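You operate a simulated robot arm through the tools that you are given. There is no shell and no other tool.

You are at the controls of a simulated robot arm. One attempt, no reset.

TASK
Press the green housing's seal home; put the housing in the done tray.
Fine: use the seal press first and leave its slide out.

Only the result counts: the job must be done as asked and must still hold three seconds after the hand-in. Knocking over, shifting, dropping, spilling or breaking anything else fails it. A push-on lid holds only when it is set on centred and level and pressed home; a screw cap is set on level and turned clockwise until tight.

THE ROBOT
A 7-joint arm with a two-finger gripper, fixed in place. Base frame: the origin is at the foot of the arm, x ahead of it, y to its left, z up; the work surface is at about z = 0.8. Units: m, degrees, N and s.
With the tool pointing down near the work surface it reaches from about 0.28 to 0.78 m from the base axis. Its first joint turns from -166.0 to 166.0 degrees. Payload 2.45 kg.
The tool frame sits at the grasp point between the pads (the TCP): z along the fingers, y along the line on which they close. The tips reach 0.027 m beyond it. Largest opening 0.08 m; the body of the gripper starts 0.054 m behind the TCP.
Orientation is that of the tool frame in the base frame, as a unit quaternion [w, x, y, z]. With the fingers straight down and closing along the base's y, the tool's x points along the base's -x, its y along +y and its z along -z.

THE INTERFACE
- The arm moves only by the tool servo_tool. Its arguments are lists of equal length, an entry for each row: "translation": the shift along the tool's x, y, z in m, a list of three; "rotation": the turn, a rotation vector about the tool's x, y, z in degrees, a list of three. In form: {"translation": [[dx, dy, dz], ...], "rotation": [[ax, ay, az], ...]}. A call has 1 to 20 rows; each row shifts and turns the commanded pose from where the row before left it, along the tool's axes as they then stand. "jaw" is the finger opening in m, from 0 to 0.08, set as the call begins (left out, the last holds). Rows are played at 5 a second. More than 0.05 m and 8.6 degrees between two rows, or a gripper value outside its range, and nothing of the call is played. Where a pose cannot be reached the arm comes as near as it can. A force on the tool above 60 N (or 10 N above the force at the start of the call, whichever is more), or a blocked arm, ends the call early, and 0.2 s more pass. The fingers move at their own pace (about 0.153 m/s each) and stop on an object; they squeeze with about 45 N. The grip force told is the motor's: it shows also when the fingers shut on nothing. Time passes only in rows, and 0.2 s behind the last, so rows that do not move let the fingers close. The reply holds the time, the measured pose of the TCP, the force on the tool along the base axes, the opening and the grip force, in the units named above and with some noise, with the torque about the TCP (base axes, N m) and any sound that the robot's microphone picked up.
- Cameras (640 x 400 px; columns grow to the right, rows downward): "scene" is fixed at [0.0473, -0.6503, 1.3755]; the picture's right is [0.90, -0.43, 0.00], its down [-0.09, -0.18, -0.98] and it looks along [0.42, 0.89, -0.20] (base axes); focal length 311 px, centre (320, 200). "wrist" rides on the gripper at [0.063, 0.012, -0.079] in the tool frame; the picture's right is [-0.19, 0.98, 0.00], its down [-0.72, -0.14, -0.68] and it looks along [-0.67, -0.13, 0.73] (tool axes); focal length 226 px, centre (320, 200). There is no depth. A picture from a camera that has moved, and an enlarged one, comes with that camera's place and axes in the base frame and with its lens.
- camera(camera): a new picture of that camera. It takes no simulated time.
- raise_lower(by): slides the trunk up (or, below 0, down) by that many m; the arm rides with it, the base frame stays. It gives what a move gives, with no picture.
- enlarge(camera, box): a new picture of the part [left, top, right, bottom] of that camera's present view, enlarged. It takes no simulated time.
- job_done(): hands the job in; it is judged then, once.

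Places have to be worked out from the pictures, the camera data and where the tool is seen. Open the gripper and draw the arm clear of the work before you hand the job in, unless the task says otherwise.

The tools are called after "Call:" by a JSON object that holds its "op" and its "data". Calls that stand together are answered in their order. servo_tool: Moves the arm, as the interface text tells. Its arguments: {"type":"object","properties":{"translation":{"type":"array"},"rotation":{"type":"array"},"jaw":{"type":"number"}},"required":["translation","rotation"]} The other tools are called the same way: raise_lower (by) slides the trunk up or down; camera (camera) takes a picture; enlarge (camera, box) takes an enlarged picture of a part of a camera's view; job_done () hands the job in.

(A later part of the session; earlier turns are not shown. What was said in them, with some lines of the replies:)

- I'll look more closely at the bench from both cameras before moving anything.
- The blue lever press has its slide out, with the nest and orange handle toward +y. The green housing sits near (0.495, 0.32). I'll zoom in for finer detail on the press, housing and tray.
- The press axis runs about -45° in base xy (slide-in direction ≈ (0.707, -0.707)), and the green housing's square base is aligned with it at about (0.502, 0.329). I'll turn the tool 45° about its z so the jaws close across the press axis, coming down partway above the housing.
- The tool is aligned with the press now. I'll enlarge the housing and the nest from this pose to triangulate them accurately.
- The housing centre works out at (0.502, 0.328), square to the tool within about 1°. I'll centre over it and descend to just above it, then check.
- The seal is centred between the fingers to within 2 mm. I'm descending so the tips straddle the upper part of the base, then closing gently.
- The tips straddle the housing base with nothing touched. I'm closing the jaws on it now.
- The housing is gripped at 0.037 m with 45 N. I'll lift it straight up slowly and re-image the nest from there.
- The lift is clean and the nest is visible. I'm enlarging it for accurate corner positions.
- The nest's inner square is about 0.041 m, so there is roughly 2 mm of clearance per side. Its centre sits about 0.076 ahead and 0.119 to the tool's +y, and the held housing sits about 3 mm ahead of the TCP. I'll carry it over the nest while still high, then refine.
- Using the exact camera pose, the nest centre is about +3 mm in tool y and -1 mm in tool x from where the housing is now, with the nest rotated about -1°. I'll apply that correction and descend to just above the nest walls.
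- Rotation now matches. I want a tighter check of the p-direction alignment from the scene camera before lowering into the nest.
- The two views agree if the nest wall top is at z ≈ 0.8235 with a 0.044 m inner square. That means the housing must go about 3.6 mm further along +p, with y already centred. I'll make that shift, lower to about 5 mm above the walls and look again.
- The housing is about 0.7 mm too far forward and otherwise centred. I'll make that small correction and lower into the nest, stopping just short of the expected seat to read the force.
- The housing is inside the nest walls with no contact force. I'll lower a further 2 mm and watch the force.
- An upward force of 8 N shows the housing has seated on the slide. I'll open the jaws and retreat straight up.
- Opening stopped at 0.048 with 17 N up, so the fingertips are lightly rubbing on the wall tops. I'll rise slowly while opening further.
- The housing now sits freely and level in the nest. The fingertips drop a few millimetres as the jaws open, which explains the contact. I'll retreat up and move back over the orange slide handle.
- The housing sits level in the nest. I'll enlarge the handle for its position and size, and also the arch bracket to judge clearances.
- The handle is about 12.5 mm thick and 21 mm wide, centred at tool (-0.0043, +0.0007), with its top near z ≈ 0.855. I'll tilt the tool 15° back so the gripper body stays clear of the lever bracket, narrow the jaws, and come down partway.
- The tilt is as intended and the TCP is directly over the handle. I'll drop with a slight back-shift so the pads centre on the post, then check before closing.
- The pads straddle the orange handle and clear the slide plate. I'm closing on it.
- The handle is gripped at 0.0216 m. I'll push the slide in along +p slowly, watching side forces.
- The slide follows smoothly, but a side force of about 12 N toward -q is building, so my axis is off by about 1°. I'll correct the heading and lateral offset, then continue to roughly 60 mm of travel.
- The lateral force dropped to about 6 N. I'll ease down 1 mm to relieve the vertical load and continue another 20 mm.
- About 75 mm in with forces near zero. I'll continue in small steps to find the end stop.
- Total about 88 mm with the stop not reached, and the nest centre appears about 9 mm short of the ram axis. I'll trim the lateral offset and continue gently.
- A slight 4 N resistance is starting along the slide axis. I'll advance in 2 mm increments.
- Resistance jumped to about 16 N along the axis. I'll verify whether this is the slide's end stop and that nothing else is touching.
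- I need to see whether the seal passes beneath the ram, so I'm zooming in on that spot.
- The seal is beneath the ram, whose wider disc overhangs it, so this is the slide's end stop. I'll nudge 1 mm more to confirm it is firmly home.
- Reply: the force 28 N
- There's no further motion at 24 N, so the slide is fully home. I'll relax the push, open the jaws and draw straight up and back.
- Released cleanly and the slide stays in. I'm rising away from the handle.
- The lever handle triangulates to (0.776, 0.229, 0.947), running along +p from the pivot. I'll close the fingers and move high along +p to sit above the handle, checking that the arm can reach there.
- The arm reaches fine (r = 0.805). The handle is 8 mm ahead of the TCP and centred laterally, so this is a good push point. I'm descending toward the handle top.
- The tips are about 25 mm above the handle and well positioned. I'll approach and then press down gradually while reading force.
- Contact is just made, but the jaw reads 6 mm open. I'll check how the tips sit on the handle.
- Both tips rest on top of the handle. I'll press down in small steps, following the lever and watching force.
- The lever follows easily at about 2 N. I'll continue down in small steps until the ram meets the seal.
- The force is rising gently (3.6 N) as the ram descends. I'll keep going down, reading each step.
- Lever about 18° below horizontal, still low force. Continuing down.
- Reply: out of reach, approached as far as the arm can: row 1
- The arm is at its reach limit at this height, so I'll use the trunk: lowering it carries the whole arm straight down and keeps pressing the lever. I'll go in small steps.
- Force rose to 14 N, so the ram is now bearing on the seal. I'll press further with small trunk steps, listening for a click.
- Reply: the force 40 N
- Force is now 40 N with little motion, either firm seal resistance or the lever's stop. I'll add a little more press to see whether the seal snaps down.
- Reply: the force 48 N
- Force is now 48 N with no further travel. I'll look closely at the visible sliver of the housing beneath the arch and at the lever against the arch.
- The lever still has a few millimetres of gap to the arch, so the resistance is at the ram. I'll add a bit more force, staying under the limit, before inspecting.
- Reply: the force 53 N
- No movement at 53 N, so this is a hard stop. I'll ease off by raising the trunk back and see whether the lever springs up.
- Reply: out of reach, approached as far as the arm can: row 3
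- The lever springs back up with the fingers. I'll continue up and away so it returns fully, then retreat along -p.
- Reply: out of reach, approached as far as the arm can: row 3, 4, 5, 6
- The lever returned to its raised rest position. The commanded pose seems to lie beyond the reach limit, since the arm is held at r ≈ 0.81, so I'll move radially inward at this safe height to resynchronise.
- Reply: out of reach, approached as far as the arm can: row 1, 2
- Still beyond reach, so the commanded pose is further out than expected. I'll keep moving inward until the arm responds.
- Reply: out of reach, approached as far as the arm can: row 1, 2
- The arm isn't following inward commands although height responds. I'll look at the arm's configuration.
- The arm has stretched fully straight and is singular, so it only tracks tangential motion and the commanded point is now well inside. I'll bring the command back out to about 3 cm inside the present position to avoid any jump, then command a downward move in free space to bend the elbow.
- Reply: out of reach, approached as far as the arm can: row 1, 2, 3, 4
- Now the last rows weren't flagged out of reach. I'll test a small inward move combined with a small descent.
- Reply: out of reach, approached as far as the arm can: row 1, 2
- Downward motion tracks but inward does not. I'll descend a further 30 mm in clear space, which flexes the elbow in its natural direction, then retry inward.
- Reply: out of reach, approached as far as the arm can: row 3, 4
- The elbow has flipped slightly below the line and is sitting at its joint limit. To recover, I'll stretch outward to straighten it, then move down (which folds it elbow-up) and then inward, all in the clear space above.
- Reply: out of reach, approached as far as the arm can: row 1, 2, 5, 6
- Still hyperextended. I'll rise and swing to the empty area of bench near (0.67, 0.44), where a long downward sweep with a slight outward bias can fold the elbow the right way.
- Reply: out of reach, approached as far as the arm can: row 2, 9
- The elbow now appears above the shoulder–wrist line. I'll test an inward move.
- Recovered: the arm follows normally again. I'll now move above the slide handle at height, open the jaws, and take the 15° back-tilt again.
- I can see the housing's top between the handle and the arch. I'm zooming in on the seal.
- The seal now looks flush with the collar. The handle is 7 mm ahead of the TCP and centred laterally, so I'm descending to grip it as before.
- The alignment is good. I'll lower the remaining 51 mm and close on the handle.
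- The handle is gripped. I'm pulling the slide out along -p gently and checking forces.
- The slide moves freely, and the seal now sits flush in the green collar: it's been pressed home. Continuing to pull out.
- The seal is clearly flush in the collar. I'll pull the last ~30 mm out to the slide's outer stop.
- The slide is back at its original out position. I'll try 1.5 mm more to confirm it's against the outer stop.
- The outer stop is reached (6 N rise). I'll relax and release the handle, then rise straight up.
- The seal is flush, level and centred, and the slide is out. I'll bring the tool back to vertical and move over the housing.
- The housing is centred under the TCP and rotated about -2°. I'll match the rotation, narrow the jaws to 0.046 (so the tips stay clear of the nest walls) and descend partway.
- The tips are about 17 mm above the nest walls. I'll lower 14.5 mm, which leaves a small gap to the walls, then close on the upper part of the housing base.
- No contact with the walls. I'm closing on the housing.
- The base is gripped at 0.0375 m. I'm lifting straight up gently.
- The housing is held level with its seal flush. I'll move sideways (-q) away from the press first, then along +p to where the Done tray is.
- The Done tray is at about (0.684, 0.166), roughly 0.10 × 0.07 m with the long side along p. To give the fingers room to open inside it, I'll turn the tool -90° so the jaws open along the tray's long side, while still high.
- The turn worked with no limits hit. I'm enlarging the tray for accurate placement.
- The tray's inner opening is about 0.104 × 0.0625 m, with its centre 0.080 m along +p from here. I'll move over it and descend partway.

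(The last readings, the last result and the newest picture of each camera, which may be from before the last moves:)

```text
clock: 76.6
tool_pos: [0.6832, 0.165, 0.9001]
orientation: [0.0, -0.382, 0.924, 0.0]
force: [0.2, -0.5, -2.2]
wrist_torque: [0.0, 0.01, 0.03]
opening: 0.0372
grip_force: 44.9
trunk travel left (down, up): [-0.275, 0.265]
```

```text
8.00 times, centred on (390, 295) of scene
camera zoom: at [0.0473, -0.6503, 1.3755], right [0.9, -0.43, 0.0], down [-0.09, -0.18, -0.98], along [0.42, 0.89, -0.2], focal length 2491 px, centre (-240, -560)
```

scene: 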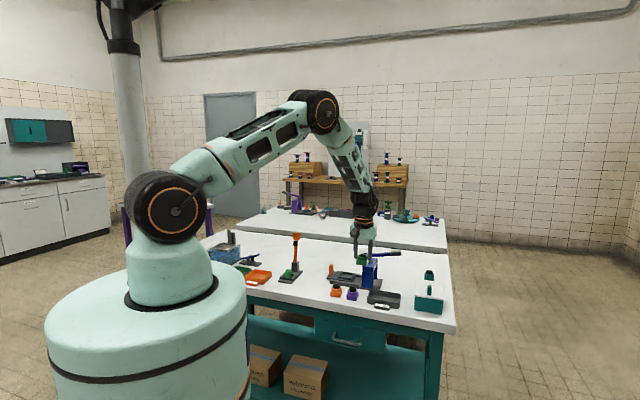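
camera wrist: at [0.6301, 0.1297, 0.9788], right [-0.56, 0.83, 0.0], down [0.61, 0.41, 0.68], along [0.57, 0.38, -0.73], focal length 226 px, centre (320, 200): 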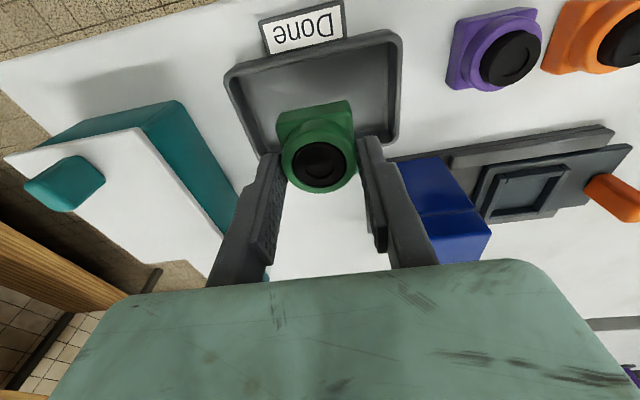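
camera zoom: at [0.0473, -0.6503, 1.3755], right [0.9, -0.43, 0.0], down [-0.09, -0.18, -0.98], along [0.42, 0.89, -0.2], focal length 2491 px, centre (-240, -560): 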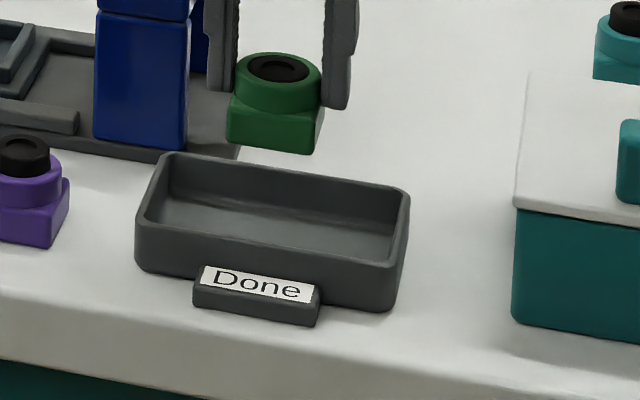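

The housing is over the tray interior, within 2 mm of centre. I'll descend into the tray, slowing before contact.

Call:
{"op": "servo_tool", "data": {"translation": [[0.0015, 0, 0.015], [0, 0, 0.015], [0, 0, 0.01], [0, 0, 0.005], [0, 0, 0]], "rotation": [[0, 0, 0], [0, 0, 0], [0, 0, 0], [0, 0, 0], [0, 0, 0]]}}

Call:
{"op": "enlarge", "data": {"camera": "scene", "box": [350, 270, 430, 320]}}

```text
clock: 77.8
tool_pos: [0.684, 0.1624, 0.8542]
orientation: [0.0, -0.382, 0.924, 0.0]
force: [0.5, 0.5, -1.3]
wrist_torque: [0.03, 0.0, 0.04]
opening: 0.0373
grip_force: 45.4
trunk travel left (down, up): [-0.275, 0.265]
```

```text
8.00 times, centred on (390, 295) of scene
camera zoom: at [0.0473, -0.6503, 1.3755], right [0.9, -0.43, 0.0], down [-0.09, -0.18, -0.98], along [0.42, 0.89, -0.2], focal length 2491 px, centre (-240, -560)
```

zoom: 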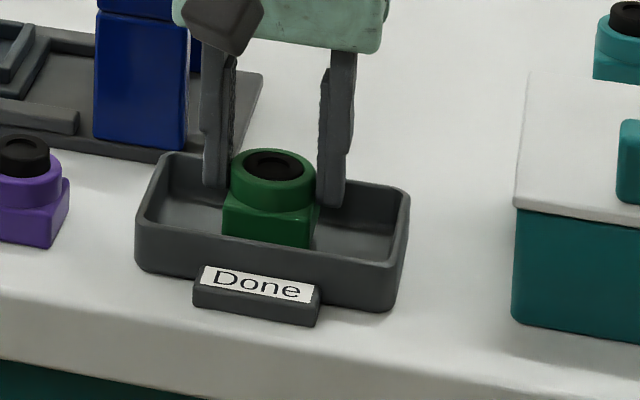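

The housing is inside the tray and still free. I'm lowering in 2 mm steps to feel the tray floor.

Call:
{"op": "servo_tool", "data": {"translation": [[0, 0, 0.002], [0, 0, 0.002], [0, 0, 0]], "rotation": [[0, 0, 0], [0, 0, 0], [0, 0, 0]]}}

```text
clock: 78.6
tool_pos: [0.6832, 0.1627, 0.8508]
orientation: [0.0, -0.382, 0.924, 0.0]
force: [-0.5, 0.3, -2.4]
wrist_torque: [0.0, 0.01, -0.03]
opening: 0.0373
grip_force: 45.4
trunk travel left (down, up): [-0.275, 0.265]
```

No contact yet, so I'll continue in finer steps.

Call:
{"op": "servo_tool", "data": {"translation": [[0, 0, 0.0015], [0, 0, 0.001], [0, 0, 0]], "rotation": [[0, 0, 0], [0, 0, 0], [0, 0, 0]]}}

```text
clock: 79.4
tool_pos: [0.6826, 0.1637, 0.8483]
orientation: [0.0, -0.382, 0.924, 0.0]
force: [0.8, 0.3, -2.0]
wrist_torque: [0.0, 0.03, 0.01]
opening: 0.0373
grip_force: 45.2
trunk travel left (down, up): [-0.275, 0.265]
```

Call:
{"op": "servo_tool", "data": {"translation": [[0, 0, 0.001], [0, 0, 0.001], [0, 0, 0]], "rotation": [[0, 0, 0], [0, 0, 0], [0, 0, 0]]}}

Call:
{"op": "enlarge", "data": {"camera": "scene", "box": [362, 278, 410, 308]}}

```text
clock: 80.2
tool_pos: [0.6825, 0.1634, 0.8469]
orientation: [0.0, -0.381, 0.924, 0.0]
force: [-0.5, -0.6, -1.3]
wrist_torque: [0.01, -0.01, 0.03]
opening: 0.0375
grip_force: 44.9
trunk travel left (down, up): [-0.275, 0.265]
```

```text
13.33 times, centred on (386, 293) of scene
camera zoom: at [0.0473, -0.6503, 1.3755], right [0.9, -0.43, 0.0], down [-0.09, -0.18, -0.98], along [0.42, 0.89, -0.2], focal length 4152 px, centre (-560, -1040)
```

zoom: 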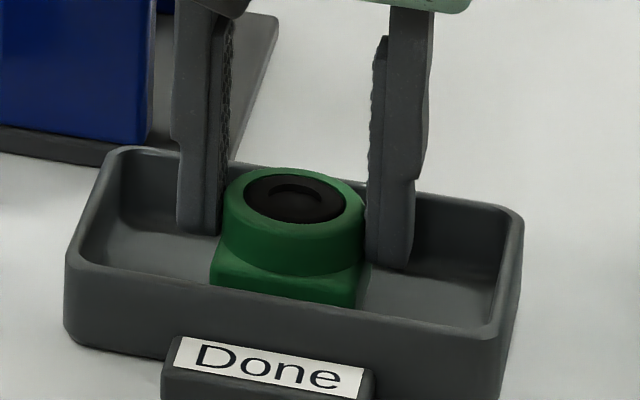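

Very close to the floor but no force yet. I'll continue with 1 mm steps.

Call:
{"op": "servo_tool", "data": {"translation": [[0, 0, 0.001], [0, 0, 0.001], [0, 0, 0]], "rotation": [[0, 0, 0], [0, 0, 0], [0, 0, 0]]}}

```text
clock: 81.0
tool_pos: [0.6835, 0.1644, 0.8455]
orientation: [0.002, -0.382, 0.924, 0.0]
force: [0.4, -0.1, 7.4]
wrist_torque: [-0.12, 0.15, -0.01]
opening: 0.0371
grip_force: 44.9
trunk travel left (down, up): [-0.275, 0.265]
```

The tray floor is felt (7 N). I'll open the jaws to release the housing.

Call:
{"op": "servo_tool", "data": {"translation": [[0, 0, -0.0005], [0, 0, 0], [0, 0, 0], [0, 0, 0]], "rotation": [[0, 0, 0], [0, 0, 0], [0, 0, 0], [0, 0, 0]], "jaw": 0.05}}

Call:
{"op": "enlarge", "data": {"camera": "scene", "box": [362, 278, 410, 308]}}

```text
clock: 82.0
tool_pos: [0.6829, 0.1644, 0.8445]
orientation: [0.0, -0.382, 0.924, 0.0]
force: [0.1, 0.4, -1.3]
wrist_torque: [0.02, 0.02, 0.01]
opening: 0.0498
grip_force: 0.0
trunk travel left (down, up): [-0.275, 0.265]
```

```text
13.33 times, centred on (386, 293) of scene
camera zoom: at [0.0473, -0.6503, 1.3755], right [0.9, -0.43, 0.0], down [-0.09, -0.18, -0.98], along [0.42, 0.89, -0.2], focal length 4152 px, centre (-560, -1040)
```

zoom: 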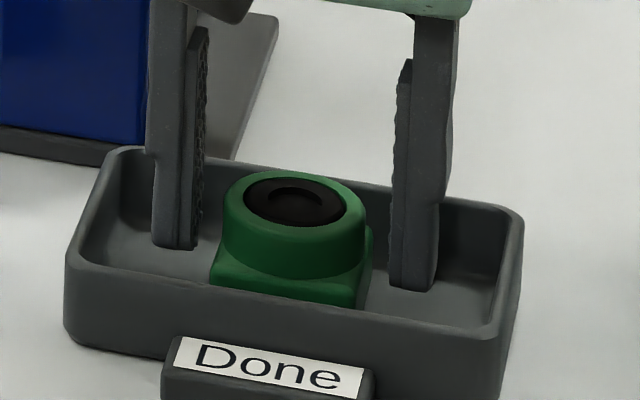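

Released with the housing sitting level in the tray and no contact forces. I'm retreating straight up.

Call:
{"op": "servo_tool", "data": {"translation": [[0, 0, -0.008], [0, 0, -0.02], [0, 0, -0.035], [0, 0, -0.04], [0, 0, -0.04], [0, 0, -0.04], [0, 0, 0]], "rotation": [[0, 0, 0], [0, 0, 0], [0, 0, 0], [0, 0, 0], [0, 0, 0], [0, 0, 0], [0, 0, 0]], "jaw": 0.05}}

Call:
{"op": "camera", "data": {"camera": "wrist"}}

Call:
{"op": "enlarge", "data": {"camera": "scene", "box": [300, 230, 460, 330]}}

```text
clock: 83.6
tool_pos: [0.6827, 0.1632, 1.0287]
orientation: [-0.001, -0.382, 0.924, 0.0]
force: [-0.3, -0.2, 0.1]
wrist_torque: [-0.03, 0.0, 0.0]
opening: 0.0502
grip_force: 0.1
trunk travel left (down, up): [-0.275, 0.265]
```

```text
taken
camera wrist: at [0.6289, 0.1285, 1.1077], right [-0.56, 0.83, 0.0], down [0.61, 0.41, 0.68], along [0.57, 0.38, -0.73], focal length 226 px, centre (320, 200)
```

wrist: 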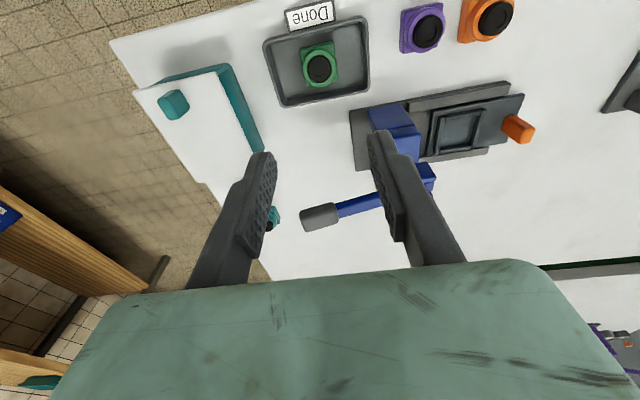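

```text
4.00 times, centred on (380, 280) of scene
camera zoom: at [0.0473, -0.6503, 1.3755], right [0.9, -0.43, 0.0], down [-0.09, -0.18, -0.98], along [0.42, 0.89, -0.2], focal length 1246 px, centre (80, -120)
```

zoom: 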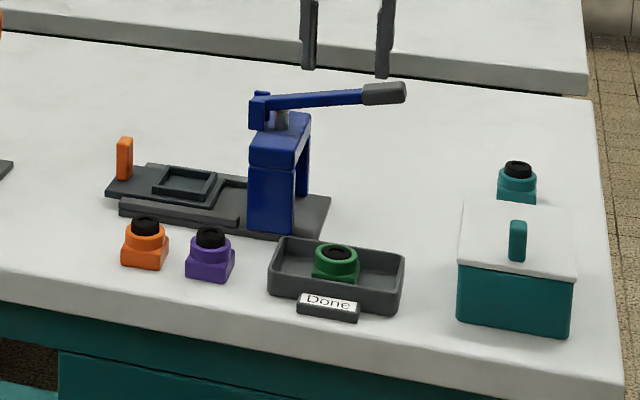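

The housing is in the Done tray with its seal flush, and the slide is out at its original spot. I'll do a close final check of the seal and draw the arm well clear.

Call:
{"op": "servo_tool", "data": {"translation": [[0, 0, -0.04], [0, 0, -0.04], [0.025, 0.015, -0.03], [0.03, 0.018, 0], [0.03, 0.018, 0], [0, 0, 0]], "rotation": [[0, 0, 0], [0, 0, 0], [0, 0, 0], [0, 0, 0], [0, 0, 0], [0, 0, 0]], "jaw": 0.08}}

Call:
{"op": "enlarge", "data": {"camera": "scene", "box": [362, 280, 410, 310]}}

Call:
{"op": "enlarge", "data": {"camera": "scene", "box": [320, 245, 410, 301]}}

Call:
{"op": "camera", "data": {"camera": "scene"}}

```text
clock: 85.0
tool_pos: [0.5865, 0.1394, 1.1368]
orientation: [0.0, -0.381, 0.924, 0.0]
force: [0.0, -1.0, 0.0]
wrist_torque: [0.0, 0.0, -0.03]
opening: 0.08
grip_force: 0.0
trunk travel left (down, up): [-0.275, 0.265]
```

```text
13.33 times, centred on (386, 295) of scene
camera zoom: at [0.0473, -0.6503, 1.3755], right [0.9, -0.43, 0.0], down [-0.09, -0.18, -0.98], along [0.42, 0.89, -0.2], focal length 4152 px, centre (-560, -1067)
```

zoom: 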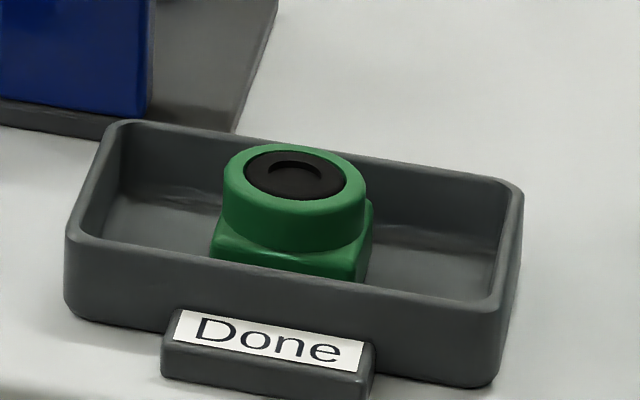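

```text
7.11 times, centred on (365, 273) of scene
camera zoom: at [0.0473, -0.6503, 1.3755], right [0.9, -0.43, 0.0], down [-0.09, -0.18, -0.98], along [0.42, 0.89, -0.2], focal length 2214 px, centre (0, -319)
```

zoom: 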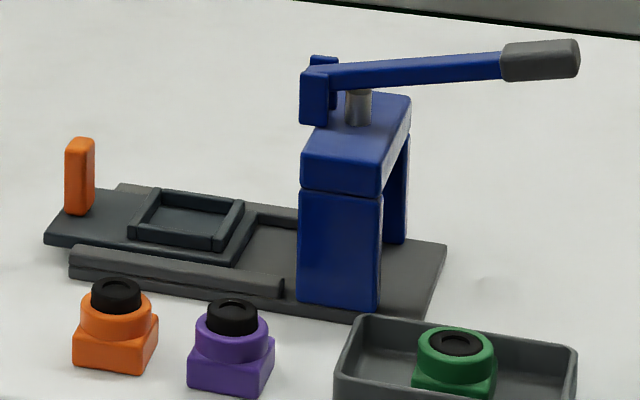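

```text
taken
```

scene: 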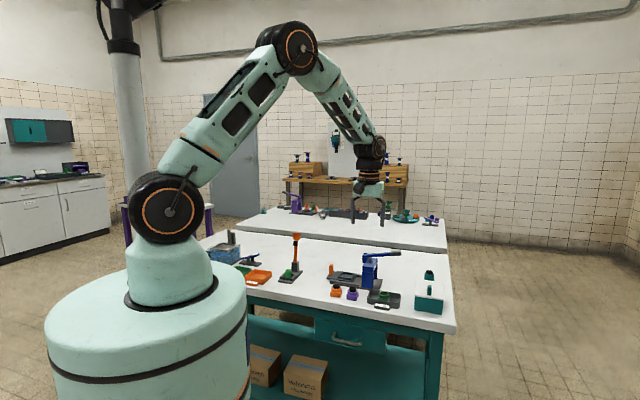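

The seal is flush and level in the green housing, which sits in the Done tray. The press slide is fully out, its lever is back at rest, the other items are undisturbed, and the arm is clear with the gripper open. I'm handing in.

Call:
{"op": "job_done", "data": {}}

```text
The job is handed in.
```

The green housing's seal is pressed home, and the housing is in the Done tray. I've handed the job in; the reply didn't say whether it passed.

- **Seal:** I pressed it with the blue seal press until the lever hit a hard stop at about 53 N. Afterwards the seal looked flush, level and centred in the collar. No click sound was picked up.
- **Slide:** it is pulled out to its outer stop, the same position as at the start. The press lever has sprung back to its raised position.
- **Other items:** the final pictures show nothing else moved or knocked over. The gripper is open and the arm is clear of the work.

While I was lifting off the lever the arm locked out straight at full reach and would not retract. I freed it by moving in open space above the bench, and it touched nothing while doing so.
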